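You operate a simulated robot arm through the tools that you are given. There is no shell and no other tool.

Carry out the task below with a simulated robot arm. There is one attempt and no reset: what you move stays moved.

JOB
Dust the section on the mat, then wax its top.
Fine: yellow cloth, back into its box and the lid shut; white pad, back where it was. Set down upright: white felt pad. A coat counts when it lies all over at full strength: go over it till it gets no stronger. What is to be rubbed or washed off counts as gone when no trace of it is left.

The check looks at the end state, three seconds after you hand in, the way a careful person would. Anything else that was tipped, shoved, dropped, spilled or broken makes it a failure. Lids that push on must go on centred and level and be pressed home; caps that screw on are set level and turned clockwise until they are tight. Flat cloth is picked up by pressing the open fingertips on it (5 to 10 N) and closing them slowly along it; thin cloth reads only 2 to 8 mm in the jaws.

ROBOT AND FRAMES
A 7-joint arm with a two-finger parallel gripper, fixed in place. Base frame: the origin is at the foot of the arm, x ahead of it, y to its left, z up; the work surface is at about z = 803. Units: mm, rad, N and s.
Its first joint turns from -2.601 to 2.601 rad. Payload 3.43 kg.
Tool frame: the origin (TCP) lies between the finger pads and is the grasp point; the fingertips stand 30 mm ahead of it; z points along the fingers, y is the line along which they close. The gripper opens to 94 mm. The fingers are 28 mm wide and 10 mm thick; the gripper's body (50 by 96 mm) begins 55 mm behind the TCP.
Orientation is that of the tool frame in the base frame, as [roll, pitch, yaw] about the fixed x, y, z axes, in that order (R = Rz(yaw) Ry(pitch) Rx(roll)). With the fingers straight down and closing along the base's y, the tool's x points along the base's -x, its y along +y and its z along -z.

CONTROLS
- The arm moves only by the tool arm_command. Its argument "rows" is a list of rows, each a list of 7 numbers: the gripper command, from -1 (fully open) to 1 (shut), values between in proportion, then the shift along the base's x, y, z in mm, then the turn, a rotation vector about the base's x, y, z in rad. In form: [[hand, dx, dy, dz, ax, ay, az], ...]. A call has 1 to 20 rows; each row shifts and turns the commanded pose from where the row before left it. Rows are played at 5 a second. More than 50 mm and 0.15 rad between two rows, or a gripper value outside its range, and nothing of the call is played. A pose out of reach is approached as far as the arm can. The call stops where the force on the tool passes 40 N (or 10 N more than at its start, if that is more) or the arm is blocked; 0.2 s more then pass. The fingers move at their own pace (about 45 mm/s each) and stop on an object; they squeeze with about 40 N. The grip force told is the motor's: it shows also when the fingers shut on nothing. Time passes only in rows, and 0.2 s behind the last, so rows that do not move let the fingers close. It gives the time, the measured TCP pose, the force on the tool (base axes), the opening and the grip force at its end, in the units of the frame above (readings bear some noise), with the torque about the TCP (base axes, N m) and any sound that the robot's microphone picked up.
- Cameras (640 x 400 px; columns grow to the right, rows downward): "scene" is fixed at [50.7, -650.4, 1451.8]; the picture's right is [-0.18, -0.98, 0.00], its down [-0.72, 0.14, -0.68] and it looks along [0.66, -0.12, -0.74] (base axes); focal length 275 px, centre (320, 200). "wrist" rides on the gripper at [76, 14, -102] in the tool frame; the picture's right is [-0.18, 0.98, 0.00], its down [-0.75, -0.14, -0.64] and it looks along [-0.63, -0.12, 0.77] (tool axes); focal length 243 px, centre (320, 200). There is no depth. A picture from a camera that has moved, and an enlarged one, comes with that camera's place and axes in the base frame and with its lens.
- capture(camera): a new picture of that camera. No time passes.
- enlarge(camera, box): a new picture of the part [left, top, right, bottom] of that camera's present view, enlarged. No time passes.
- finish_job(): hands the job in; it is judged then, once.

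Places have to be worked out from the pictures, the camera data and where the tool is seen. Open the gripper and draw the arm clear of the work before you hand the job in, unless the task says otherwise.

The tools are called after "Emit:" as name(argument=value, ...) on one line, values as JSON. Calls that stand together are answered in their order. arm_command: Moves the arm, as the interface text tells. Its arguments: {"type":"object","properties":{"rows":{"type":"array","items":{"type":"array","items":{"type":"number"}}}},"required":["rows"]} The other tools are called the same way: capture (camera) takes a picture; enlarge (camera, box) takes an enlarged picture of a part of a camera's view; finish_job () hands the job in.

At the start:

```text
clock: 0.0
position: [740.6, -652.6, 1127.2]
orientation: [-3.14, -0.001, 3.14]
contact_force: [-0.2, 0.4, -0.5]
ft_torque: [0.01, -0.03, 0.02]
finger_gap: 94.0
grasp_force: 0.2
```

scene: 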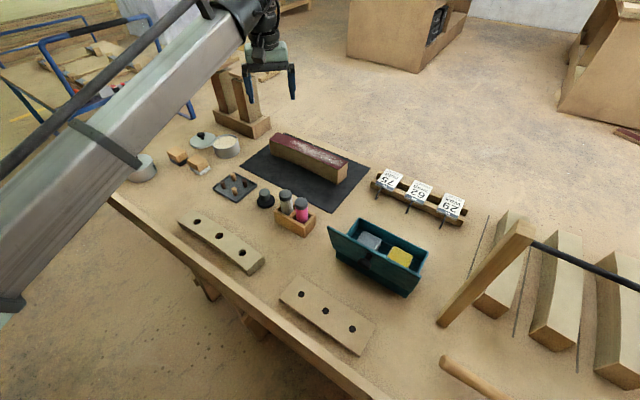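
wrist: 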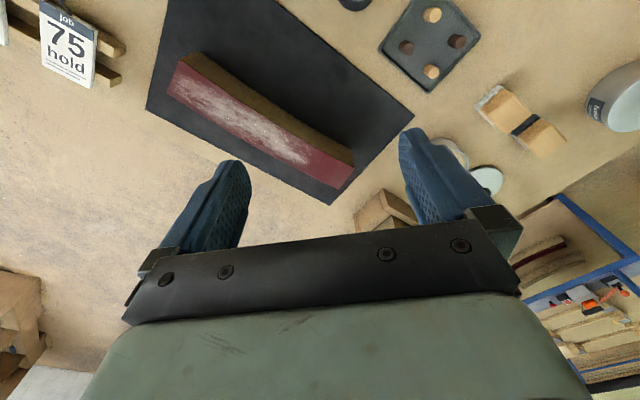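

I start by looking closer at the scene: the section on the mat, the box with the cloth, and the wax/pad items.

Emit:
enlarge(camera="scene", box=[220, 120, 380, 220])

Emit:
enlarge(camera="scene", box=[320, 200, 480, 300])

Emit:
enlarge(camera="scene", box=[120, 110, 280, 210])

Emit:
enlarge(camera="scene", box=[200, 160, 360, 260])

Emit:
capture(camera="wrist")

```text
4.00 times, centred on (300, 170) of scene
camera zoom: at [50.7, -650.4, 1451.8], right [-0.18, -0.98, 0.0], down [-0.72, 0.14, -0.68], along [0.66, -0.12, -0.74], focal length 1101 px, centre (400, 320)
```

zoom: 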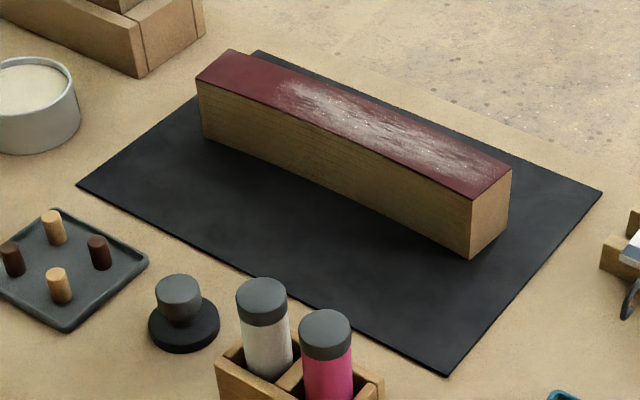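

```text
4.00 times, centred on (400, 250) of scene
camera zoom: at [50.7, -650.4, 1451.8], right [-0.18, -0.98, 0.0], down [-0.72, 0.14, -0.68], along [0.66, -0.12, -0.74], focal length 1101 px, centre (0, 0)
```

zoom: 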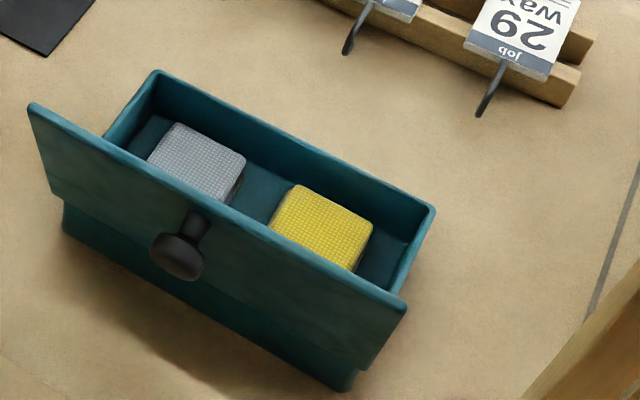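

```text
4.00 times, centred on (200, 160) of scene
camera zoom: at [50.7, -650.4, 1451.8], right [-0.18, -0.98, 0.0], down [-0.72, 0.14, -0.68], along [0.66, -0.12, -0.74], focal length 1101 px, centre (800, 360)
```

zoom: 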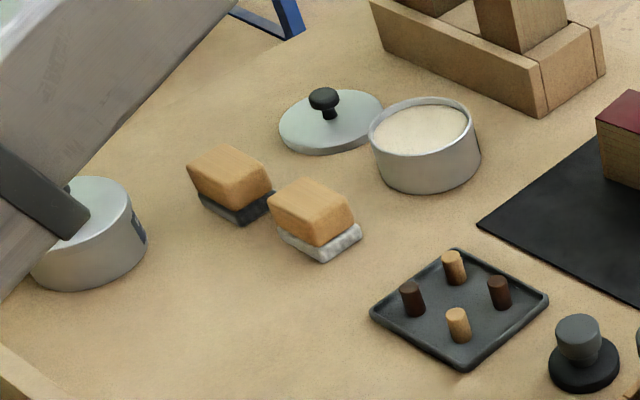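

```text
4.00 times, centred on (280, 210) of scene
camera zoom: at [50.7, -650.4, 1451.8], right [-0.18, -0.98, 0.0], down [-0.72, 0.14, -0.68], along [0.66, -0.12, -0.74], focal length 1101 px, centre (480, 160)
```

zoom: 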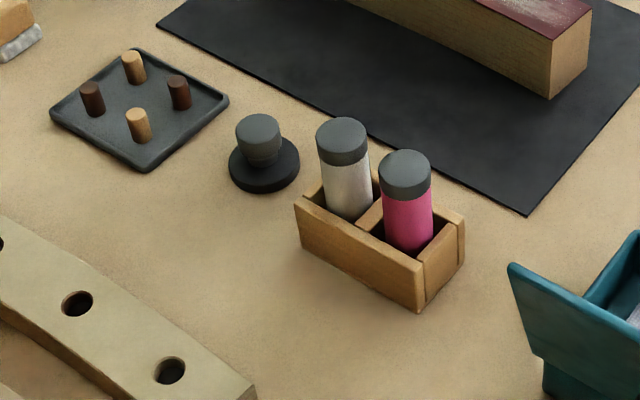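

```text
taken
camera wrist: at [665.1, -639.7, 1229.9], right [0.18, 0.98, 0.0], down [0.75, -0.14, 0.64], along [0.63, -0.12, -0.77], focal length 243 px, centre (320, 200)
```

wrist: 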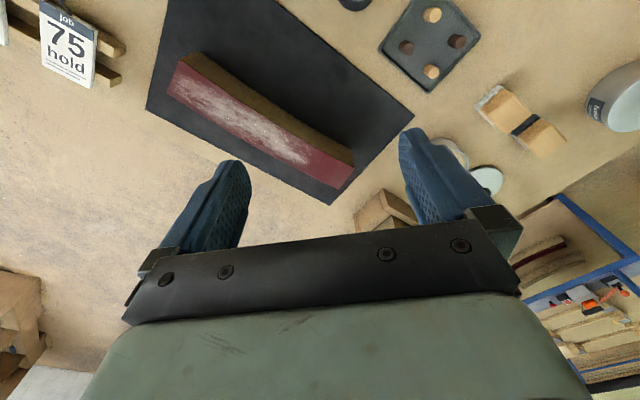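

The section lies on the black mat with white dust on its red top; the yellow cloth sits folded in the teal box, whose lid is open on the near side, and the white felt pad is next to a black one by the open wax tin. I read the cards and labels next.

Emit:
enlarge(camera="scene", box=[360, 155, 480, 230])

Emit:
enlarge(camera="wrist", box=[480, 40, 640, 140])

Emit:
enlarge(camera="wrist", box=[140, 20, 380, 200])

Emit:
enlarge(camera="wrist", box=[0, 0, 140, 88])

```text
5.33 times, centred on (420, 192) of scene
camera zoom: at [50.7, -650.4, 1451.8], right [-0.18, -0.98, 0.0], down [-0.72, 0.14, -0.68], along [0.66, -0.12, -0.74], focal length 1468 px, centre (-213, 240)
```

zoom: 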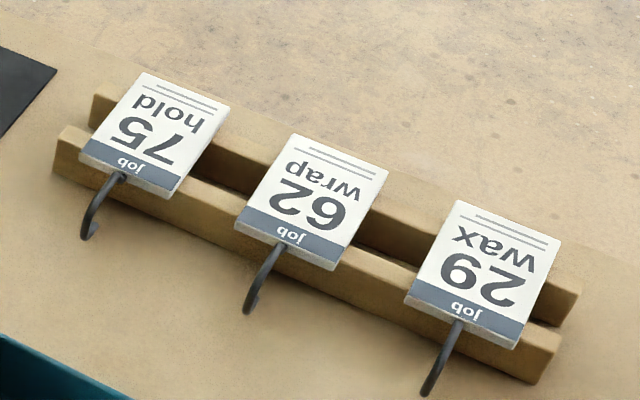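

```text
4.00 times, centred on (560, 90) of wrist
camera zoom: at [665.1, -639.7, 1229.9], right [0.18, 0.98, 0.0], down [0.75, -0.14, 0.64], along [0.63, -0.12, -0.77], focal length 970 px, centre (-640, 640)
```

zoom: 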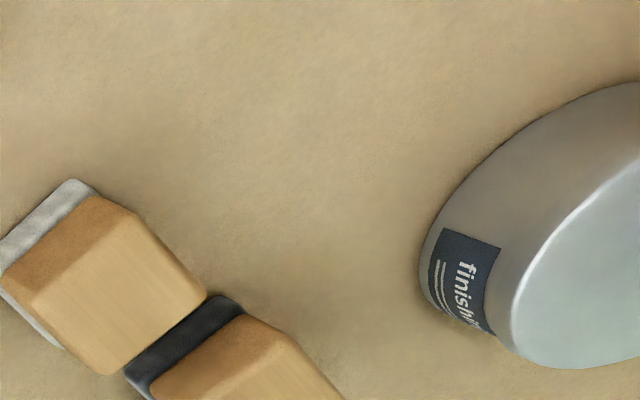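

```text
2.22 times, centred on (260, 110) of wrist
camera zoom: at [665.1, -639.7, 1229.9], right [0.18, 0.98, 0.0], down [0.75, -0.14, 0.64], along [0.63, -0.12, -0.77], focal length 539 px, centre (453, 400)
```

zoom: 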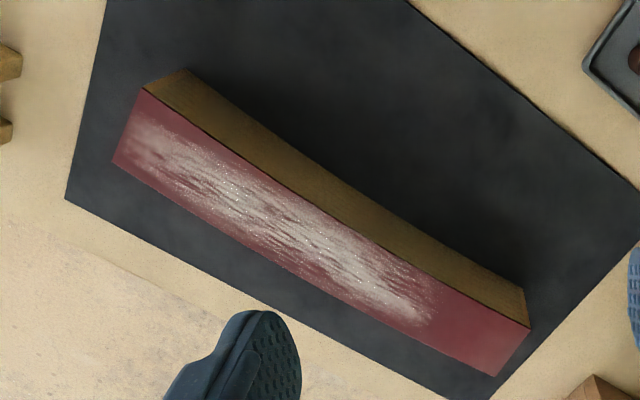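

```text
4.55 times, centred on (70, 44) of wrist
camera zoom: at [665.1, -639.7, 1229.9], right [0.18, 0.98, 0.0], down [0.75, -0.14, 0.64], along [0.63, -0.12, -0.77], focal length 1103 px, centre (1456, 909)
```

zoom: 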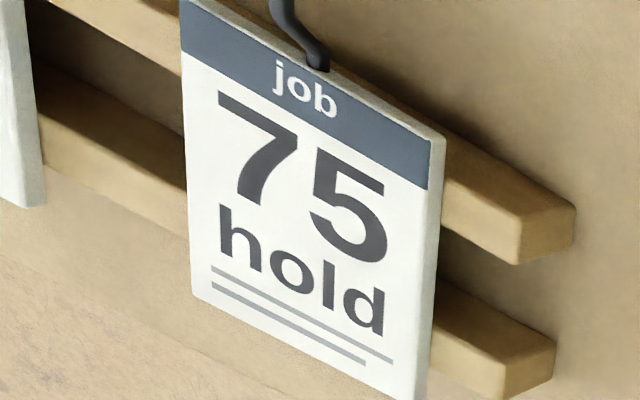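

By my reckoning from the scene view, the section's top runs about (708,-849) to (917,-640) at z≈870, and the box is centred near (390,-875). That is farther out than the nominal downward reach, so I test the reach at a safe height and take a look from above.

Emit:
arm_command(rows=[[-1, 20, -30, 0, 0, 0, 0], [-1, 20, -30, 0, 0, 0, 0], [-1, 20, -30, 0, 0, 0, 0], [-1, 0, 0, 0, 0, 0, 0], [-1, 0, 0, 0, 0, 0, 0]])

Emit:
capture(camera="wrist")

```text
clock: 1.2
position: [801.4, -749.2, 1126.8]
orientation: [-3.141, 0.0, 3.141]
contact_force: [0.2, -0.1, 0.0]
ft_torque: [0.0, -0.02, -0.02]
finger_gap: 94.0
grasp_force: 0.0
```

```text
taken
camera wrist: at [725.1, -734.2, 1230.1], right [0.18, 0.98, 0.0], down [0.75, -0.14, 0.64], along [0.63, -0.12, -0.77], focal length 243 px, centre (320, 200)
```

wrist: 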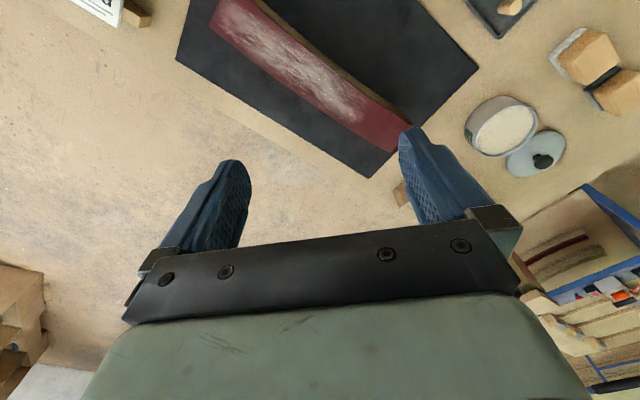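

The arm reached radius 1097 at this height without trouble. I test lower, down to z≈950 (tips ≈920, clear of the section's top at ≈870).

Emit:
arm_command(rows=[[-1, 0, 0, -35, 0, 0, 0], [-1, 0, 0, -35, 0, 0, 0], [-1, 0, 0, -35, 0, 0, 0], [-1, 0, 0, -35, 0, 0, 0], [-1, 0, 0, -35, 0, 0, 0], [-1, 0, 0, 0, 0, 0, 0], [-1, 0, 0, 0, 0, 0, 0]])

Emit:
capture(camera="wrist")

Emit:
capture(camera="scene")

```text
clock: 2.8
position: [803.4, -744.4, 952.9]
orientation: [-3.14, 0.0, 3.141]
contact_force: [-0.7, 0.4, 0.5]
ft_torque: [0.02, 0.03, 0.01]
finger_gap: 94.2
grasp_force: 0.0
```

```text
taken
camera wrist: at [726.9, -730.7, 1056.3], right [0.18, 0.98, 0.0], down [0.75, -0.14, 0.64], along [0.63, -0.12, -0.77], focal length 243 px, centre (320, 200)
```

wrist: 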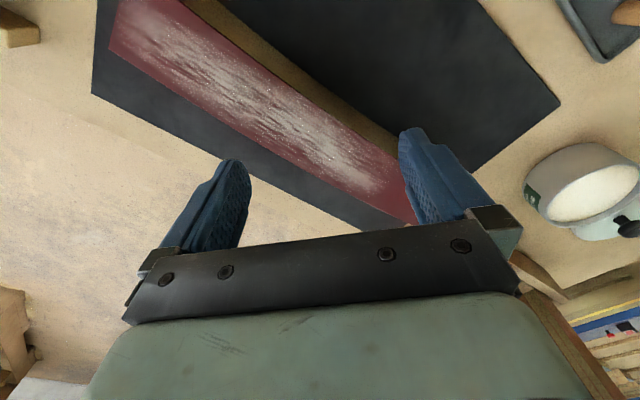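

```text
taken
```

scene: 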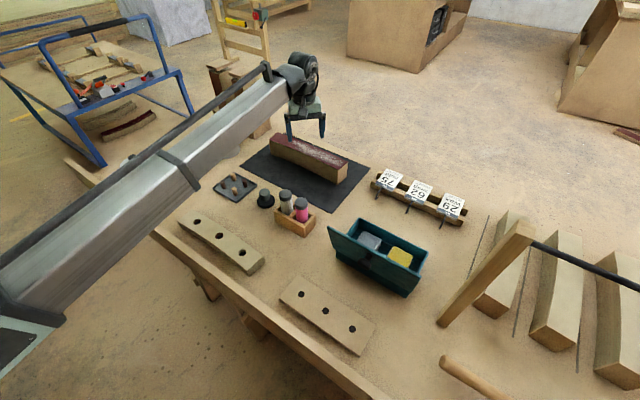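

The arm follows to (803,-744,953), so the section is within reach. I rise and go over to look into the teal box with the wrist camera.

Emit:
arm_command(rows=[[-1, -40, -5, 40, 0, 0, 0], [-1, -40, -5, 40, 0, 0, 0], [-1, -45, -8, 30, 0, 0, 0], [-1, -45, -8, 0, 0, 0, 0], [-1, -45, -8, 0, 0, 0, 0], [-1, -45, -8, 0, 0, 0, 0], [-1, -45, -8, 0, 0, 0, 0], [-1, -45, -8, 0, 0, 0, 0], [-1, -45, -8, 0, 0, 0, 0], [-1, -45, -10, 0, 0, 0, 0], [-1, -45, -10, 0, 0, 0, 0], [-1, -45, -10, 0, 0, 0, 0], [-1, -23, -10, 0, 0, 0, 0], [-1, 0, 0, 0, 0, 0, 0], [-1, 0, 0, 0, 0, 0, 0]])

Emit:
capture(camera="wrist")

```text
refused: row 1 steps farther than a row can; nothing moved
```

```text
taken
camera wrist: at [726.9, -730.7, 1056.3], right [0.18, 0.98, 0.0], down [0.75, -0.14, 0.64], along [0.63, -0.12, -0.77], focal length 243 px, centre (320, 200)
```

wrist: 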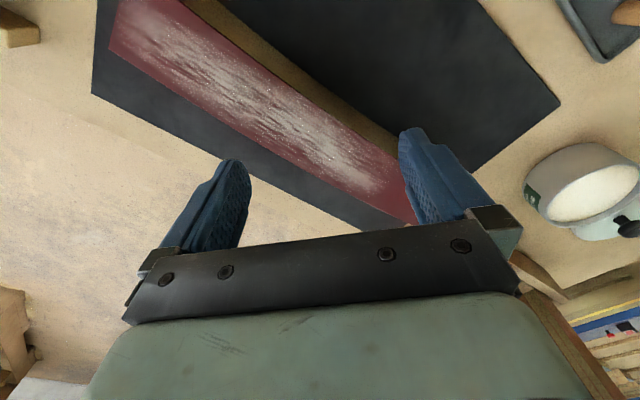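

The row exceeded the 50 mm step; nothing moved. I repeat with smaller steps.

Emit:
arm_command(rows=[[-1, -20, -5, 40, 0, 0, 0], [-1, -20, -5, 40, 0, 0, 0], [-1, -45, -8, 15, 0, 0, 0], [-1, -45, -8, 0, 0, 0, 0], [-1, -45, -8, 0, 0, 0, 0], [-1, -45, -8, 0, 0, 0, 0], [-1, -45, -8, 0, 0, 0, 0], [-1, -45, -8, 0, 0, 0, 0], [-1, -45, -8, 0, 0, 0, 0], [-1, -45, -10, 0, 0, 0, 0], [-1, -45, -10, 0, 0, 0, 0], [-1, -45, -10, 0, 0, 0, 0], [-1, -45, -10, 0, 0, 0, 0], [-1, -20, 0, 0, 0, 0, 0], [-1, 0, 0, 0, 0, 0, 0], [-1, 0, 0, 0, 0, 0, 0]])

Emit:
capture(camera="wrist")

```text
clock: 6.2
position: [245.5, -847.2, 1051.0]
orientation: [-3.141, -0.001, 3.141]
contact_force: [-1.2, 0.6, -0.7]
ft_torque: [-0.03, -0.01, -0.03]
finger_gap: 94.1
grasp_force: 0.1
```

```text
taken
camera wrist: at [169.3, -833.9, 1152.6], right [0.18, 0.98, 0.0], down [0.75, -0.14, 0.64], along [0.63, -0.12, -0.77], focal length 243 px, centre (320, 200)
```

wrist: 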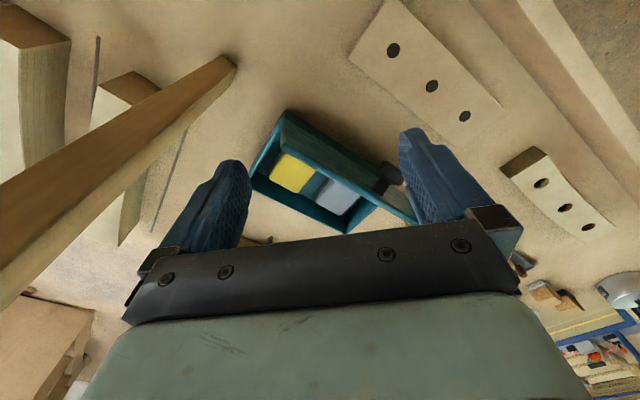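

The box with yellow and grey cloths is in view; I enlarge to measure it.

Emit:
enlarge(camera="wrist", box=[230, 90, 430, 215])

Emit:
enlarge(camera="scene", box=[320, 200, 440, 300])

```text
3.20 times, centred on (330, 152) of wrist
camera zoom: at [169.3, -833.9, 1152.6], right [0.18, 0.98, 0.0], down [0.75, -0.14, 0.64], along [0.63, -0.12, -0.77], focal length 776 px, centre (288, 352)
```

zoom: 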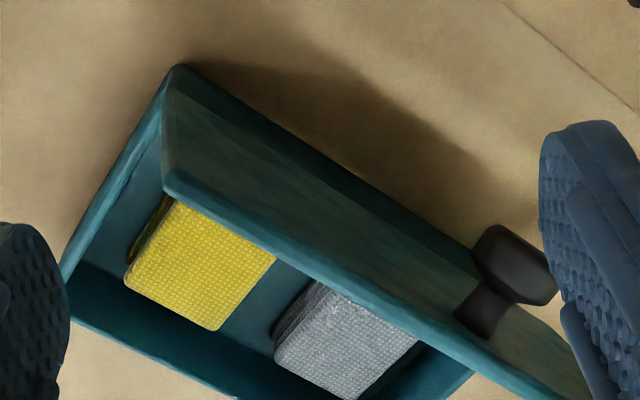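

```text
4.00 times, centred on (380, 250) of scene
camera zoom: at [50.7, -650.4, 1451.8], right [-0.18, -0.98, 0.0], down [-0.72, 0.14, -0.68], along [0.66, -0.12, -0.74], focal length 1101 px, centre (80, 0)
```

zoom: 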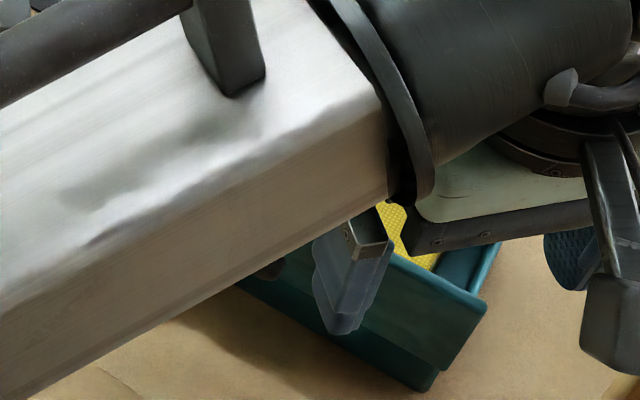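

From the two views: the cloth pad is ~53 mm square, centred near (374,-916), top z≈832; the lid stands open leaning outward with its free edge at z≈980. I turn the gripper so its camera is on the far side of the box and look again.

Emit:
arm_command(rows=[[-1, 0, 0, 30, 0, 0, 0.14], [-1, 13, -5, 0, 0, 0, 0.148], [-1, 13, -5, 0, 0, 0, 0.148], [-1, 13, -5, 0, 0, 0, 0.148], [-1, 13, -5, 0, 0, 0, 0.148], [-1, 13, -5, 0, 0, 0, 0.148], [-1, 13, -5, 0, 0, 0, 0.148], [-1, 13, -5, 0, 0, 0, 0.148], [-1, 13, -5, 0, 0, 0, 0.148], [-1, 13, -5, 0, 0, 0, 0.148], [-1, 13, -5, 0, 0, 0, 0.148], [-1, 13, -5, 0, 0, 0, 0.148], [-1, 13, -5, 0, 0, 0, 0.148], [-1, 13, -5, 0, 0, 0, 0.148], [-1, 13, -5, 0, 0, 0, 0.148], [-1, 13, -5, 0, 0, 0, 0.148], [-1, 0, 0, 0, 0, 0, 0], [-1, 0, 0, 0, 0, 0, 0]])

Emit:
capture(camera="wrist")

```text
clock: 10.0
position: [397.7, -904.8, 1076.9]
orientation: [-3.14, 0.0, -1.336]
contact_force: [-0.2, 0.3, 0.1]
ft_torque: [0.01, -0.02, -0.03]
finger_gap: 94.0
grasp_force: 0.0
out of reach, approached as far as the arm can: row 13, 14, 15, 16
```

```text
taken
camera wrist: at [401.5, -982.2, 1180.2], right [-1.0, -0.05, 0.0], down [-0.04, 0.77, 0.64], along [-0.03, 0.64, -0.77], focal length 243 px, centre (320, 200)
```

wrist: 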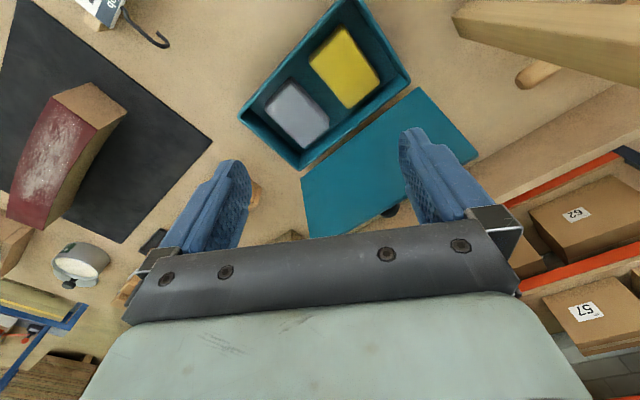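

The wrist's joint limit stops the turn at yaw ≈ -1.34; the view is still good. I enlarge it to measure the box, cloths and lid.

Emit:
enlarge(camera="wrist", box=[220, 0, 480, 163])

Emit:
enlarge(camera="wrist", box=[0, 20, 220, 160])

```text
2.45 times, centred on (350, 82) of wrist
camera zoom: at [401.5, -982.2, 1180.2], right [-1.0, -0.05, 0.0], down [-0.04, 0.77, 0.64], along [-0.03, 0.64, -0.77], focal length 595 px, centre (246, 491)
```

zoom: 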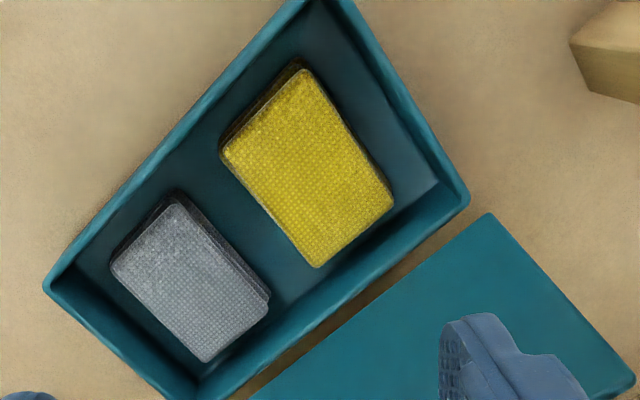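

```text
2.86 times, centred on (110, 90) of wrist
camera zoom: at [401.5, -982.2, 1180.2], right [-1.0, -0.05, 0.0], down [-0.04, 0.77, 0.64], along [-0.03, 0.64, -0.77], focal length 693 px, centre (920, 514)
```

zoom: 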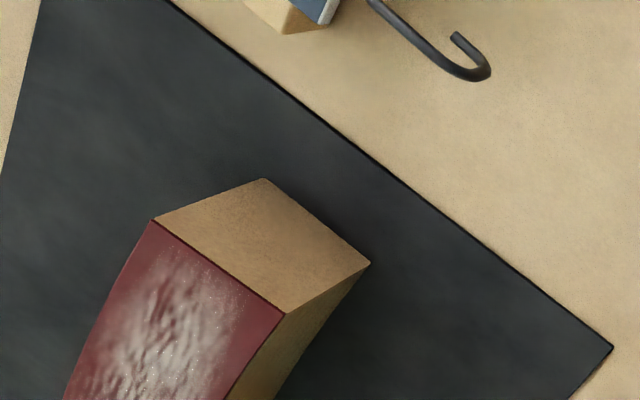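

The cloth measures about 54 (along the box) by 81 mm, centred near (364,-910); rim z≈857. I look at the gripper itself in the scene view to see whether anything sticks out on its camera side before I pick the approach.

Emit:
enlarge(camera="scene", box=[300, 100, 500, 225])

Emit:
capture(camera="scene")

```text
3.20 times, centred on (400, 162) of scene
camera zoom: at [50.7, -650.4, 1451.8], right [-0.18, -0.98, 0.0], down [-0.72, 0.14, -0.68], along [0.66, -0.12, -0.74], focal length 881 px, centre (64, 320)
```

zoom: 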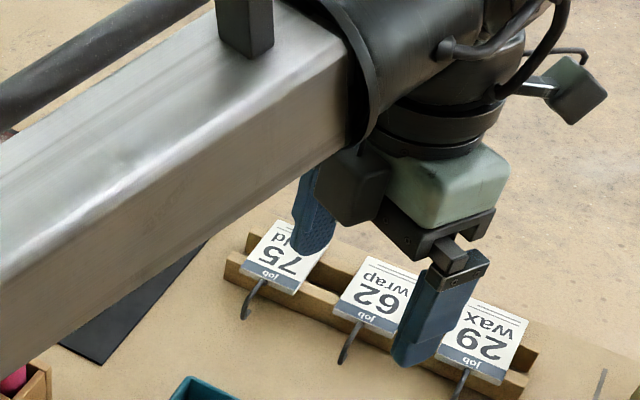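

```text
taken
```

scene: 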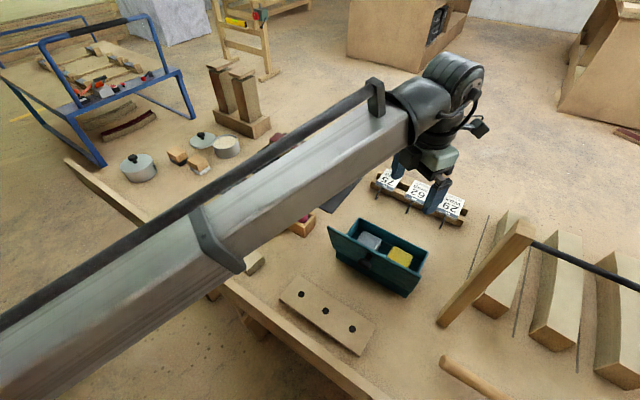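

The camera body does stick out on one side and the other way round is barred by the joint limit, so I'll grip with the camera on the lid side, using a small outward tilt for clearance. First I turn the hand back and check where the commanded pose stands.

Emit:
arm_command(rows=[[-1, 0, 0, 0, 0, 0, -0.148], [-1, 0, 0, 0, 0, 0, -0.148], [-1, 0, 0, 0, 0, 0, -0.148], [-1, 0, 0, 0, 0, 0, -0.148], [-1, 0, 0, 0, 0, 0, -0.148], [-1, 0, 0, 0, 0, 0, -0.148], [-1, 0, 0, 0, 0, 0, -0.148], [-1, 0, 0, 0, 0, 0, -0.148], [-1, 0, 0, 0, 0, 0, -0.148], [-1, 0, 0, 0, 0, 0, -0.148], [-1, 0, 0, 0, 0, 0, -0.148], [-1, 0, 0, 0, 0, 0, -0.148], [-1, 0, 0, 0, 0, 0, 0], [-1, 0, 0, 0, 0, 0, 0]])

```text
clock: 13.0
position: [395.1, -904.9, 1077.8]
orientation: [-3.14, 0.0, -3.112]
contact_force: [0.1, -0.3, 0.9]
ft_torque: [-0.02, 0.01, 0.0]
finger_gap: 94.3
grasp_force: 0.2
```

The command follows the achieved pose, good. I turn to yaw ≈2.356 (fingers closing along the box's length), tilt 0.14 rad outward and hover above the cloth for a close look.

Emit:
arm_command(rows=[[-1, 0, 0, 0, 0, 0, -0.136], [-1, 0, 0, 0, 0, 0, -0.136], [-1, 0, 0, 0, 0, 0, -0.136], [-1, 0, 0, 0, 0, 0, -0.136], [-1, 0, 0, 0, 0, 0, -0.136], [-1, 0, 0, 0, 0, 0, -0.136], [-1, -12, -6, -20, 0.05, 0.05, 0], [-1, -12, -6, -20, 0.05, 0.05, 0], [-1, 0, 0, 0, 0, 0, 0], [-1, 0, 0, 0, 0, 0, 0]])

Emit:
capture(camera="wrist")

Emit:
enlarge(camera="wrist", box=[220, 60, 440, 197])

Emit:
capture(camera="scene")

```text
clock: 15.2
position: [370.1, -917.8, 1037.6]
orientation: [-3.139, -0.141, 2.355]
contact_force: [0.1, 0.2, -0.3]
ft_torque: [0.04, 0.02, 0.0]
finger_gap: 94.2
grasp_force: 0.1
```

```text
taken
camera wrist: at [338.5, -864.3, 1150.4], right [0.82, 0.57, -0.03], down [0.49, -0.69, 0.53], along [0.28, -0.45, -0.85], focal length 243 px, centre (320, 200)
```

wrist: 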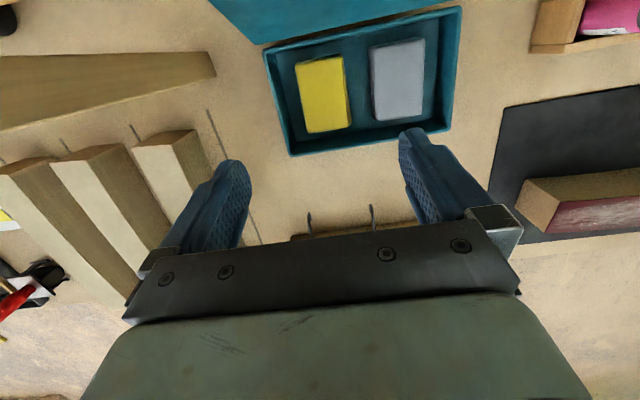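

```text
2.91 times, centred on (330, 128) of wrist
camera zoom: at [338.5, -864.3, 1150.4], right [0.82, 0.57, -0.03], down [0.49, -0.69, 0.53], along [0.28, -0.45, -0.85], focal length 706 px, centre (291, 408)
```

zoom: 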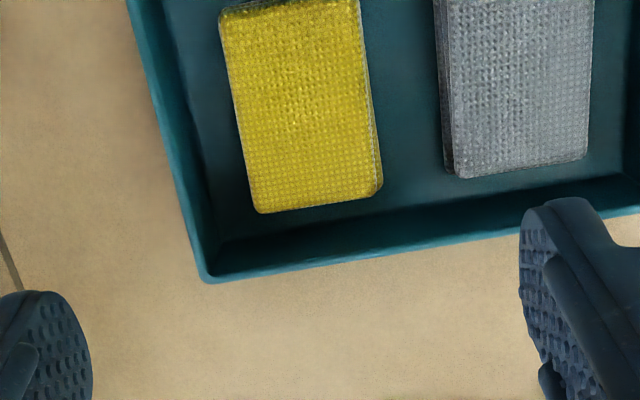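

```text
taken
```

scene: 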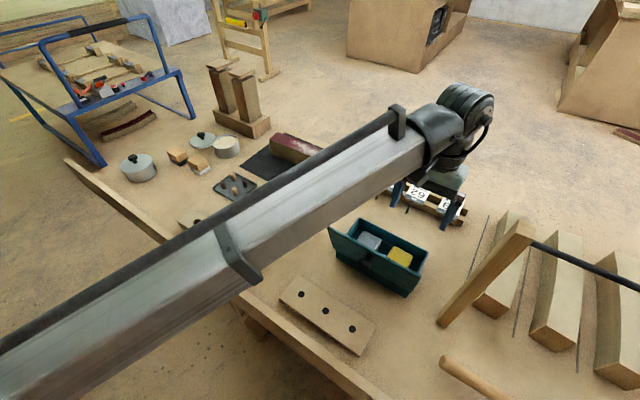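

The refined cloth centre is (364.4,-908.1) with top z≈832, size ≈53×80. I preset the jaws to 64 mm, shift slightly and descend to just above the rim to check alignment.

Emit:
arm_command(rows=[[-0.362, 1.5, 2.5, -35, 0, 0, 0], [-0.362, 0, 0, -35, 0, 0, 0], [-0.362, 0, 0, -35, 0, 0, 0], [-0.362, 0, 0, -25, 0, 0, 0], [-0.362, 0, 0, -15, 0, 0, 0], [-0.362, 0, 0, 0, 0, 0, 0], [-0.362, 0, 0, 0, 0, 0, 0]])

Emit:
capture(camera="wrist")

Emit:
enlarge(camera="scene", box=[320, 180, 480, 300])

```text
clock: 16.8
position: [373.2, -912.9, 894.9]
orientation: [-3.139, -0.141, 2.355]
contact_force: [-0.8, 1.2, 0.8]
ft_torque: [0.0, -0.02, -0.03]
finger_gap: 63.9
grasp_force: 0.0
```

```text
taken
camera wrist: at [340.2, -859.4, 1007.4], right [0.82, 0.57, -0.03], down [0.49, -0.69, 0.53], along [0.28, -0.45, -0.85], focal length 243 px, centre (320, 200)
```

wrist: 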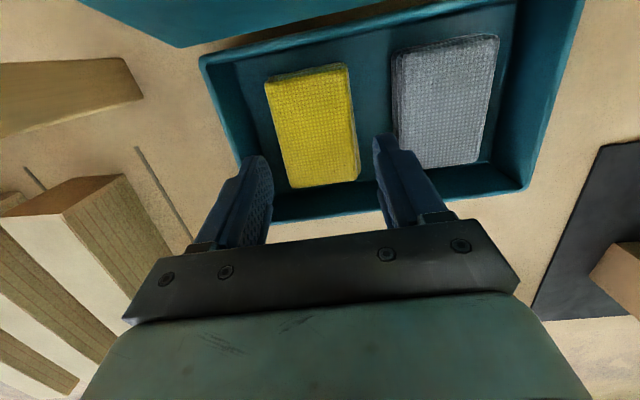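

```text
3.33 times, centred on (400, 240) of scene
camera zoom: at [50.7, -650.4, 1451.8], right [-0.18, -0.98, 0.0], down [-0.72, 0.14, -0.68], along [0.66, -0.12, -0.74], focal length 918 px, centre (53, 67)
```

zoom: 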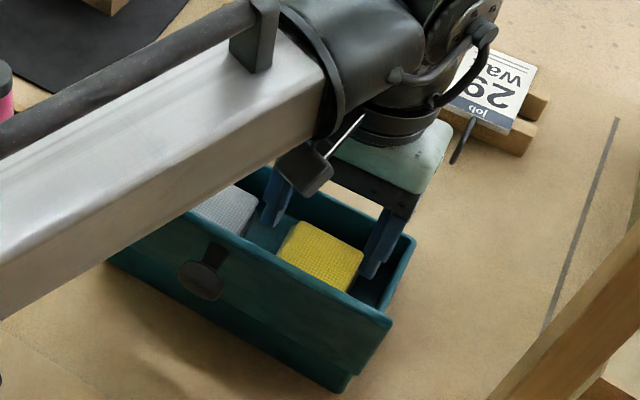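

The gripper is clear of the lid. I enlarge the wrist view to check the lateral centring of the cloth between the fingers before going down.

Emit:
enlarge(camera="wrist", box=[200, 40, 440, 215])

```text
2.29 times, centred on (320, 128) of wrist
camera zoom: at [340.2, -859.4, 1007.4], right [0.82, 0.57, -0.03], down [0.49, -0.69, 0.53], along [0.28, -0.45, -0.85], focal length 555 px, centre (320, 366)
```

zoom: 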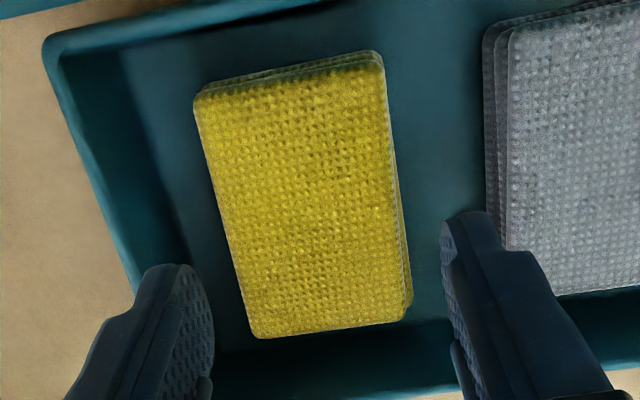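

The cloth lies about 2 mm to the right side of centre with ample room for both fingers. I correct, and descend to TCP z≈850 (tips ≈820).

Emit:
arm_command(rows=[[-0.362, -4, 1.5, -10, 0, 0, 0], [-0.362, 0, 0, -12, 0, 0, 0], [-0.362, 0, 0, -8, 0, 0, 0], [-0.362, 0, 0, -8, 0, 0, 0], [-0.362, 0, 0, -7, 0, 0, 0], [-0.362, 0, 0, 0, 0, 0, 0], [-0.362, 0, 0, 0, 0, 0, 0]])

Emit:
capture(camera="wrist")

Emit:
enlarge(camera="scene", box=[360, 210, 440, 270])

```text
clock: 18.4
position: [368.5, -913.5, 850.0]
orientation: [-3.14, -0.142, 2.357]
contact_force: [0.9, -0.4, -0.5]
ft_torque: [-0.04, 0.05, 0.01]
finger_gap: 64.1
grasp_force: 0.1
```

```text
taken
camera wrist: at [336.2, -860.4, 962.2], right [0.82, 0.57, -0.03], down [0.49, -0.69, 0.53], along [0.28, -0.45, -0.85], focal length 243 px, centre (320, 200)
```

wrist: 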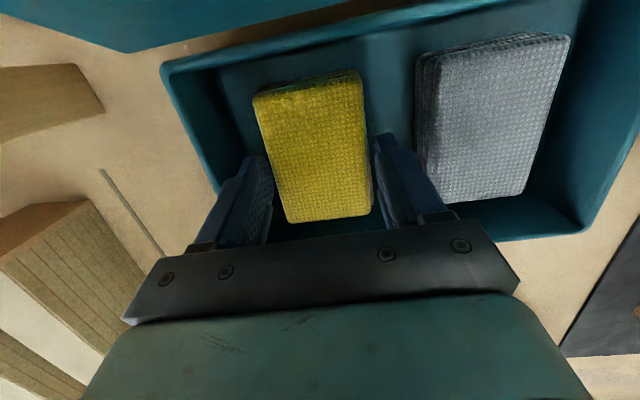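

```text
6.67 times, centred on (400, 240) of scene
camera zoom: at [50.7, -650.4, 1451.8], right [-0.18, -0.98, 0.0], down [-0.72, 0.14, -0.68], along [0.66, -0.12, -0.74], focal length 1835 px, centre (-213, -67)
```

zoom: 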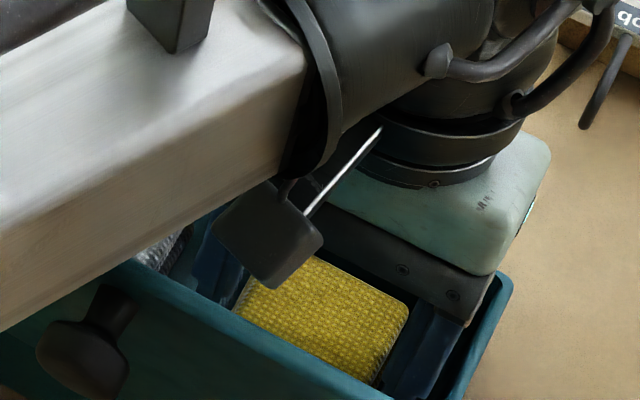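

Fingers straddle the cloth at tips ≈820. I close slowly and watch gap and grip force.

Emit:
arm_command(rows=[[-0.25, 0, 0, 0, 0, 0, 0], [-0.15, 0, 0, 0, 0, 0, 0], [-0.08, 0, 0, 0, 0, 0, 0], [0.0, 0, 0, 0, 0, 0, 0], [0.0, 0, 0, 0, 0, 0, 0], [0.0, 0, 0, 0, 0, 0, 0]])

Emit:
capture(camera="wrist")

```text
clock: 19.8
position: [368.0, -913.2, 849.7]
orientation: [-3.14, -0.142, 2.354]
contact_force: [-0.3, 0.3, 0.2]
ft_torque: [0.01, -0.02, 0.0]
finger_gap: 58.8
grasp_force: 39.9
```

```text
taken
camera wrist: at [336.2, -860.4, 962.3], right [0.82, 0.57, -0.03], down [0.49, -0.69, 0.53], along [0.28, -0.45, -0.85], focal length 243 px, centre (320, 200)
```

wrist: 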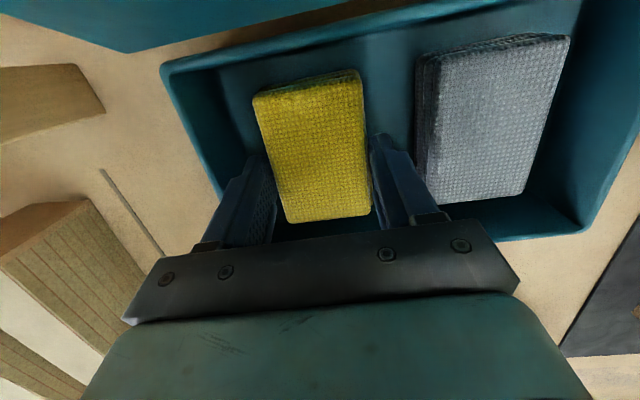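

The jaws stopped at 58.8 mm with 39.9 N, so the cloth is gripped as a firm pad. I lift it and check.

Emit:
arm_command(rows=[[0.0, 0, 0, 5, 0, 0, 0], [0.0, 0, 0, 10, 0, 0, 0], [0.0, 0, 0, 20, 0, 0, 0], [0.0, 0, 0, 30, 0, 0, 0], [0.0, 0, 0, 40, 0, 0, 0], [0.0, 0, 0, 40, 0, 0, 0], [0.0, 0, 0, 0, 0, 0, 0]])

Emit:
capture(camera="wrist")

Emit:
enlarge(camera="scene", box=[340, 150, 500, 270])

```text
clock: 21.4
position: [371.6, -914.5, 993.8]
orientation: [-3.14, -0.14, 2.356]
contact_force: [0.3, 0.2, -0.6]
ft_torque: [0.03, -0.02, 0.0]
finger_gap: 58.7
grasp_force: 40.0
```

```text
taken
camera wrist: at [339.6, -861.2, 1106.3], right [0.82, 0.57, -0.03], down [0.49, -0.69, 0.53], along [0.28, -0.45, -0.85], focal length 243 px, centre (320, 200)
```

wrist: 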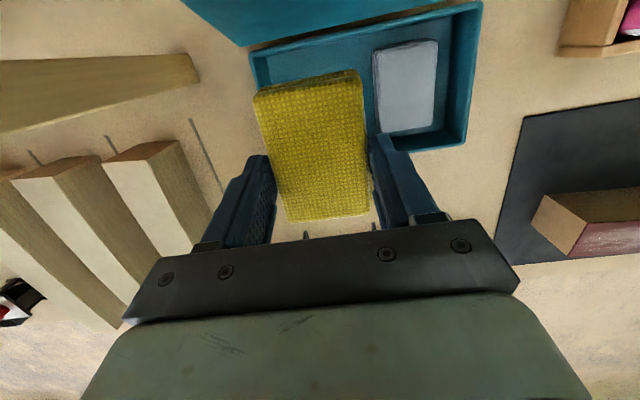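

```text
3.33 times, centred on (420, 210) of scene
camera zoom: at [50.7, -650.4, 1451.8], right [-0.18, -0.98, 0.0], down [-0.72, 0.14, -0.68], along [0.66, -0.12, -0.74], focal length 918 px, centre (-13, 167)
```

zoom: 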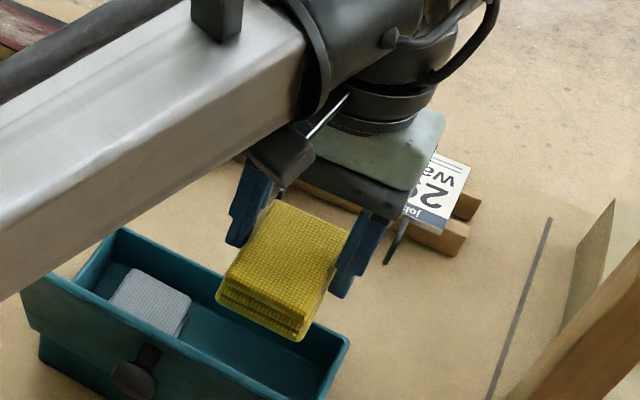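

The cloth is held firmly as a folded stack, level. I carry it over to the section's middle at a safe height.

Emit:
arm_command(rows=[[0.0, 30, 10, 10, 0, 0, 0], [0.0, 42, 15, 10, 0, 0, 0], [0.0, 42, 15, 0, 0, 0, 0], [0.0, 42, 15, 0, 0, 0, 0], [0.0, 42, 15, 0, 0, 0, 0], [0.0, 42, 15, 0, 0, 0, 0], [0.0, 42, 15, 0, 0, 0, 0], [0.0, 42, 15, 0, 0, 0, 0], [0.0, 42, 16, 0, 0, 0, 0], [0.0, 42, 16, 0, 0, 0, 0], [0.0, 40, 15, 0, 0, 0, 0], [0.0, 0, 0, 0, 0, 0, 0], [0.0, 0, 0, 0, 0, 0, 0]])

Emit:
capture(camera="wrist")

Emit:
capture(camera="scene")

```text
clock: 24.2
position: [814.4, -748.1, 1014.3]
orientation: [-3.139, -0.141, 2.356]
contact_force: [0.5, 0.2, -0.5]
ft_torque: [0.01, 0.0, -0.04]
finger_gap: 58.9
grasp_force: 40.1
```

```text
taken
camera wrist: at [782.6, -695.3, 1126.0], right [0.82, 0.57, -0.03], down [0.49, -0.69, 0.53], along [0.28, -0.45, -0.85], focal length 243 px, centre (320, 200)
```

wrist: 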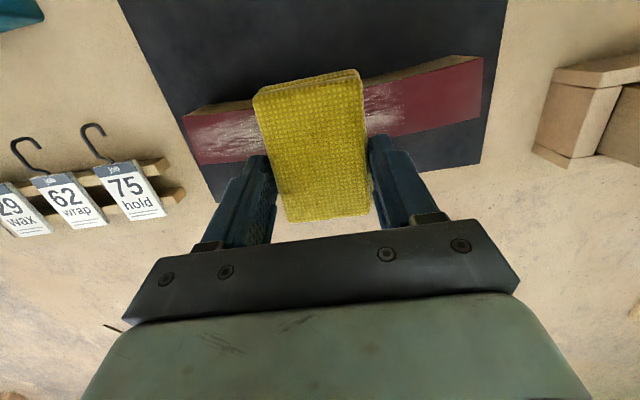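

```text
taken
```

scene: 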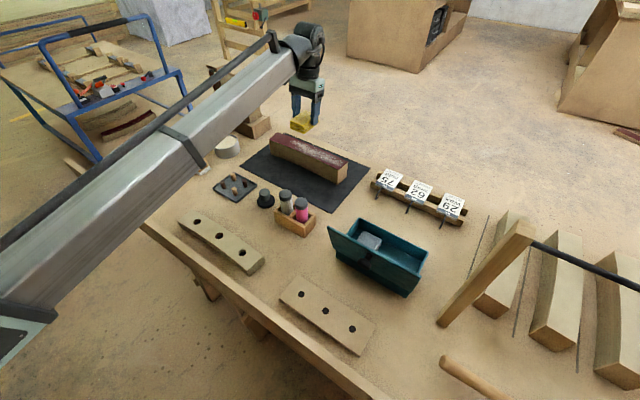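

I measure the section from here: enlarging both visible parts of its top.

Emit:
enlarge(camera="wrist", box=[170, 40, 330, 180])

Emit:
enlarge(camera="wrist", box=[350, 20, 510, 160])

```text
2.86 times, centred on (250, 110) of wrist
camera zoom: at [782.6, -695.3, 1126.0], right [0.82, 0.57, -0.03], down [0.49, -0.69, 0.53], along [0.28, -0.45, -0.85], focal length 693 px, centre (520, 457)
```

zoom: 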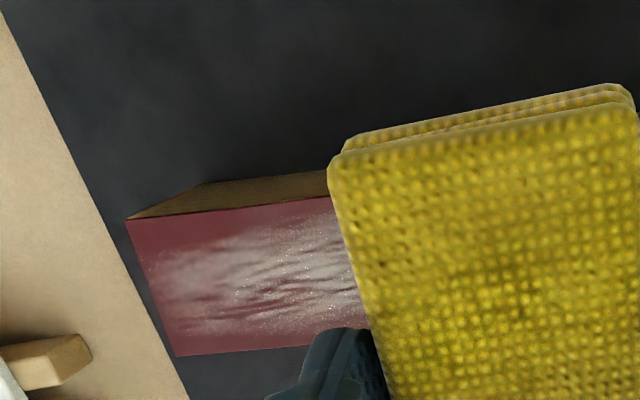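

```text
2.86 times, centred on (430, 90) of wrist
camera zoom: at [782.6, -695.3, 1126.0], right [0.82, 0.57, -0.03], down [0.49, -0.69, 0.53], along [0.28, -0.45, -0.85], focal length 693 px, centre (6, 514)
```

zoom: 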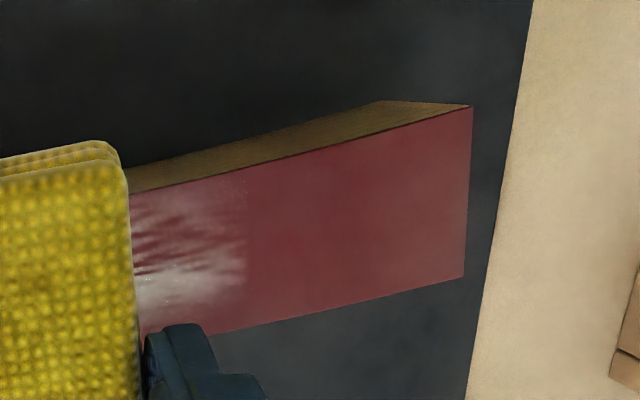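

Section corners come out at C(694,-830), D(727,-871), A(943,-656), B(901,-622), z≈870, a gentle plan curve of ~6 mm. I move above the far end, then down to just above the surface to check reach.

Emit:
arm_command(rows=[[0.0, 32, 26.4, 0, 0, 0, 0], [0.0, 32, 26.4, 0, 0, 0, 0], [0.0, 32, 26.4, 0, 0, 0, 0], [0.0, 0, 0, -30, 0, 0, 0], [0.0, 0, 0, -25, 0, 0, 0], [0.0, 0, 0, -20, 0, 0, 0], [0.0, 0, 0, 0, 0, 0, 0], [0.0, 0, 0, 0, 0, 0, 0]])

Emit:
capture(camera="wrist")

Emit:
enlarge(camera="scene", box=[220, 70, 380, 190])

```text
clock: 26.0
position: [912.6, -673.4, 938.6]
orientation: [-3.14, -0.142, 2.359]
contact_force: [-0.9, 0.4, 0.1]
ft_torque: [-0.02, 0.02, 0.01]
finger_gap: 58.5
grasp_force: 40.2
```

```text
taken
camera wrist: at [879.9, -621.2, 1051.1], right [0.82, 0.57, -0.03], down [0.49, -0.69, 0.53], along [0.28, -0.45, -0.85], focal length 243 px, centre (320, 200)
```

wrist: 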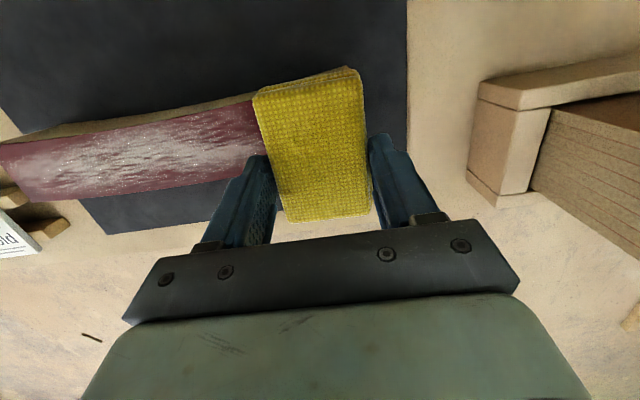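

```text
3.33 times, centred on (300, 130) of scene
camera zoom: at [50.7, -650.4, 1451.8], right [-0.18, -0.98, 0.0], down [-0.72, 0.14, -0.68], along [0.66, -0.12, -0.74], focal length 918 px, centre (387, 433)
```

zoom: 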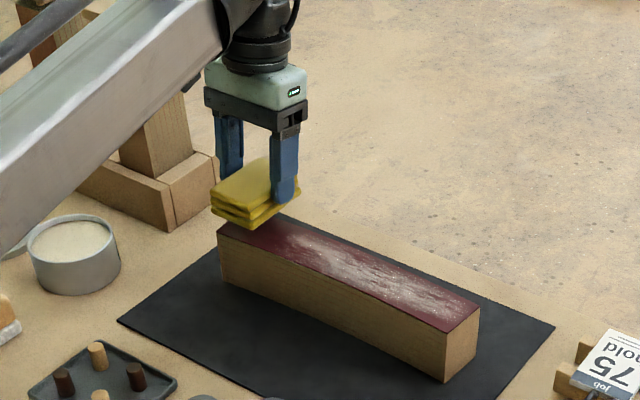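

Reach is fine. I ease down toward contact (expected near TCP z≈913), watching force.

Emit:
arm_command(rows=[[0.0, -2, 2, -8, 0, 0, 0], [0.0, 0, 0, -6, 0, 0, 0], [0.0, 0, 0, -4, 0, 0, 0], [0.0, 0, 0, -2, 0, 0, 0], [0.0, 0, 0, 0, 0, 0, 0]])

```text
clock: 27.2
position: [910.7, -669.6, 919.4]
orientation: [-3.141, -0.141, 2.358]
contact_force: [-0.4, -0.5, -0.8]
ft_torque: [0.0, -0.01, 0.01]
finger_gap: 58.9
grasp_force: 40.1
```

No contact yet at z≈919; I continue in 1.5 mm steps.

Emit:
arm_command(rows=[[0.0, 0, 0, -1.5, 0, 0, 0], [0.0, 0, 0, -1.5, 0, 0, 0], [0.0, 0, 0, 0, 0, 0, 0]])

Emit:
enlarge(camera="scene", box=[260, 100, 340, 160])

```text
clock: 28.0
position: [911.6, -671.3, 916.8]
orientation: [-3.142, -0.142, 2.357]
contact_force: [-0.7, 1.1, 3.5]
ft_torque: [0.13, -0.01, 0.01]
finger_gap: 58.7
grasp_force: 39.6
```

```text
6.67 times, centred on (300, 130) of scene
camera zoom: at [50.7, -650.4, 1451.8], right [-0.18, -0.98, 0.0], down [-0.72, 0.14, -0.68], along [0.66, -0.12, -0.74], focal length 1835 px, centre (453, 667)
```

zoom: 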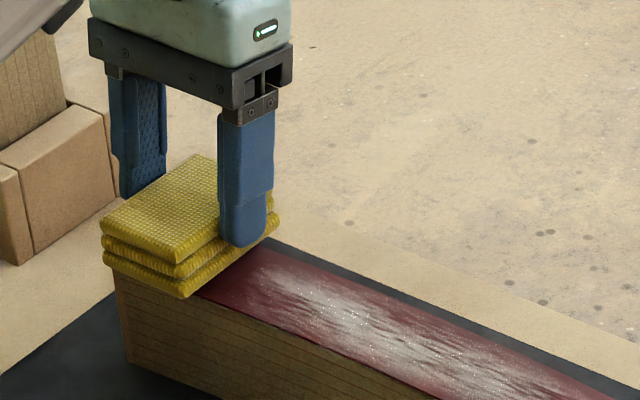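

Contact with about 3.5 N at z≈917. I press ~1 mm more and start sliding along the section.

Emit:
arm_command(rows=[[0.0, 0, 0, -1, 0, 0, 0], [0.0, 0, 0, -0.5, 0, 0, 0], [0.0, -7, -7, 0, 0, 0, 0], [0.0, -7, -7, 0, 0, 0, 0], [0.0, -7, -7, 0, 0, 0, 0], [0.0, -7, -7, 0, 0, 0, 0], [0.0, -7, -7, 0, 0, 0, 0]])

Emit:
enlarge(camera="scene", box=[240, 100, 370, 190])

```text
clock: 29.6
position: [873.8, -704.3, 915.4]
orientation: [-3.138, -0.14, 2.355]
contact_force: [3.8, 1.1, 17.8]
ft_torque: [0.17, -0.17, -0.03]
finger_gap: 58.7
grasp_force: 40.4
```

```text
4.44 times, centred on (305, 145) of scene
camera zoom: at [50.7, -650.4, 1451.8], right [-0.18, -0.98, 0.0], down [-0.72, 0.14, -0.68], along [0.66, -0.12, -0.74], focal length 1223 px, centre (387, 444)
```

zoom: 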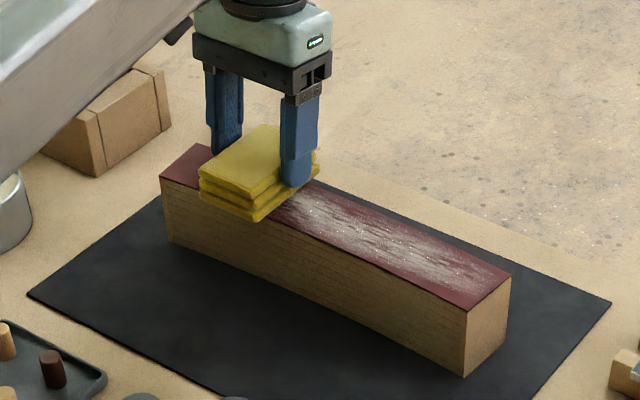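

Normal force is 17.8 N, a bit more than needed. I ease up 0.7 mm and continue the stroke toward the near end.

Emit:
arm_command(rows=[[0.0, -7, -7, 0.7, 0, 0, 0], [0.0, -8, -8, 0, 0, 0, 0], [0.0, -8, -8, 0, 0, 0, 0], [0.0, -8, -8, 0, 0, 0, 0], [0.0, -8, -8, 0, 0, 0, 0], [0.0, -8, -8, 0, 0, 0, 0], [0.0, -8, -8, 0, 0, 0, 0], [0.0, -8, -8, 0, 0, 0, 0]])

Emit:
enlarge(camera="scene", box=[240, 100, 370, 190])

```text
clock: 31.4
position: [813.6, -768.3, 914.7]
orientation: [-3.14, -0.139, 2.354]
contact_force: [4.5, 3.2, 11.8]
ft_torque: [0.14, -0.1, -0.1]
finger_gap: 58.9
grasp_force: 40.4
```

```text
4.44 times, centred on (305, 145) of scene
camera zoom: at [50.7, -650.4, 1451.8], right [-0.18, -0.98, 0.0], down [-0.72, 0.14, -0.68], along [0.66, -0.12, -0.74], focal length 1223 px, centre (387, 444)
```

zoom: 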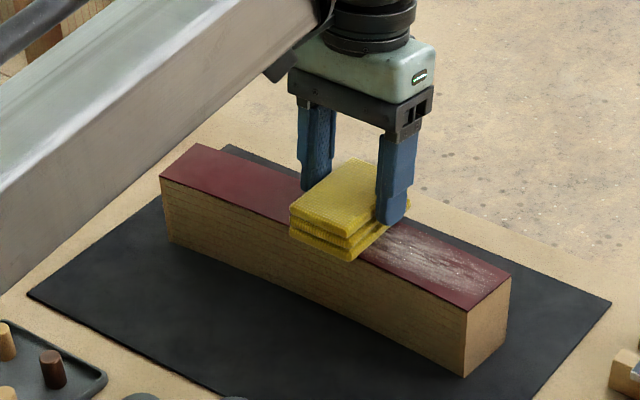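

The dust comes off cleanly behind the cloth and the section stays put. I continue to the near end.

Emit:
arm_command(rows=[[0.0, -8, -8, 0, 0, 0, 0], [0.0, -8, -8, 0, 0, 0, 0], [0.0, -8, -8, 0, 0, 0, 0], [0.0, -8, -8, 0, 0, 0, 0], [0.0, -8, -8, 0, 0, 0, 0], [0.0, -8, -8, 0, 0, 0, 0], [0.0, -8, -8, 0, 0, 0, 0], [0.0, -8, -8, 0, 0, 0, 0], [0.0, -8, -8, 0, 0, 0, 0], [0.0, -4, -4, 0, 0, 0, 0]])

Emit:
enlarge(camera="scene", box=[240, 100, 370, 190])

```text
clock: 33.6
position: [737.0, -844.2, 914.5]
orientation: [-3.141, -0.142, 2.356]
contact_force: [4.3, 6.7, 16.9]
ft_torque: [0.3, -0.17, -0.02]
finger_gap: 58.8
grasp_force: 40.1
```

```text
4.44 times, centred on (305, 145) of scene
camera zoom: at [50.7, -650.4, 1451.8], right [-0.18, -0.98, 0.0], down [-0.72, 0.14, -0.68], along [0.66, -0.12, -0.74], focal length 1223 px, centre (387, 444)
```

zoom: 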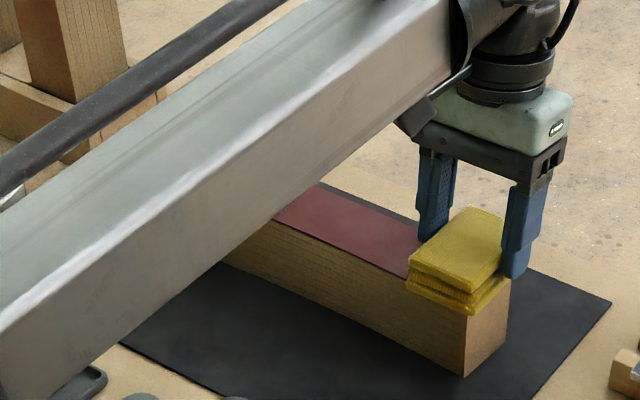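

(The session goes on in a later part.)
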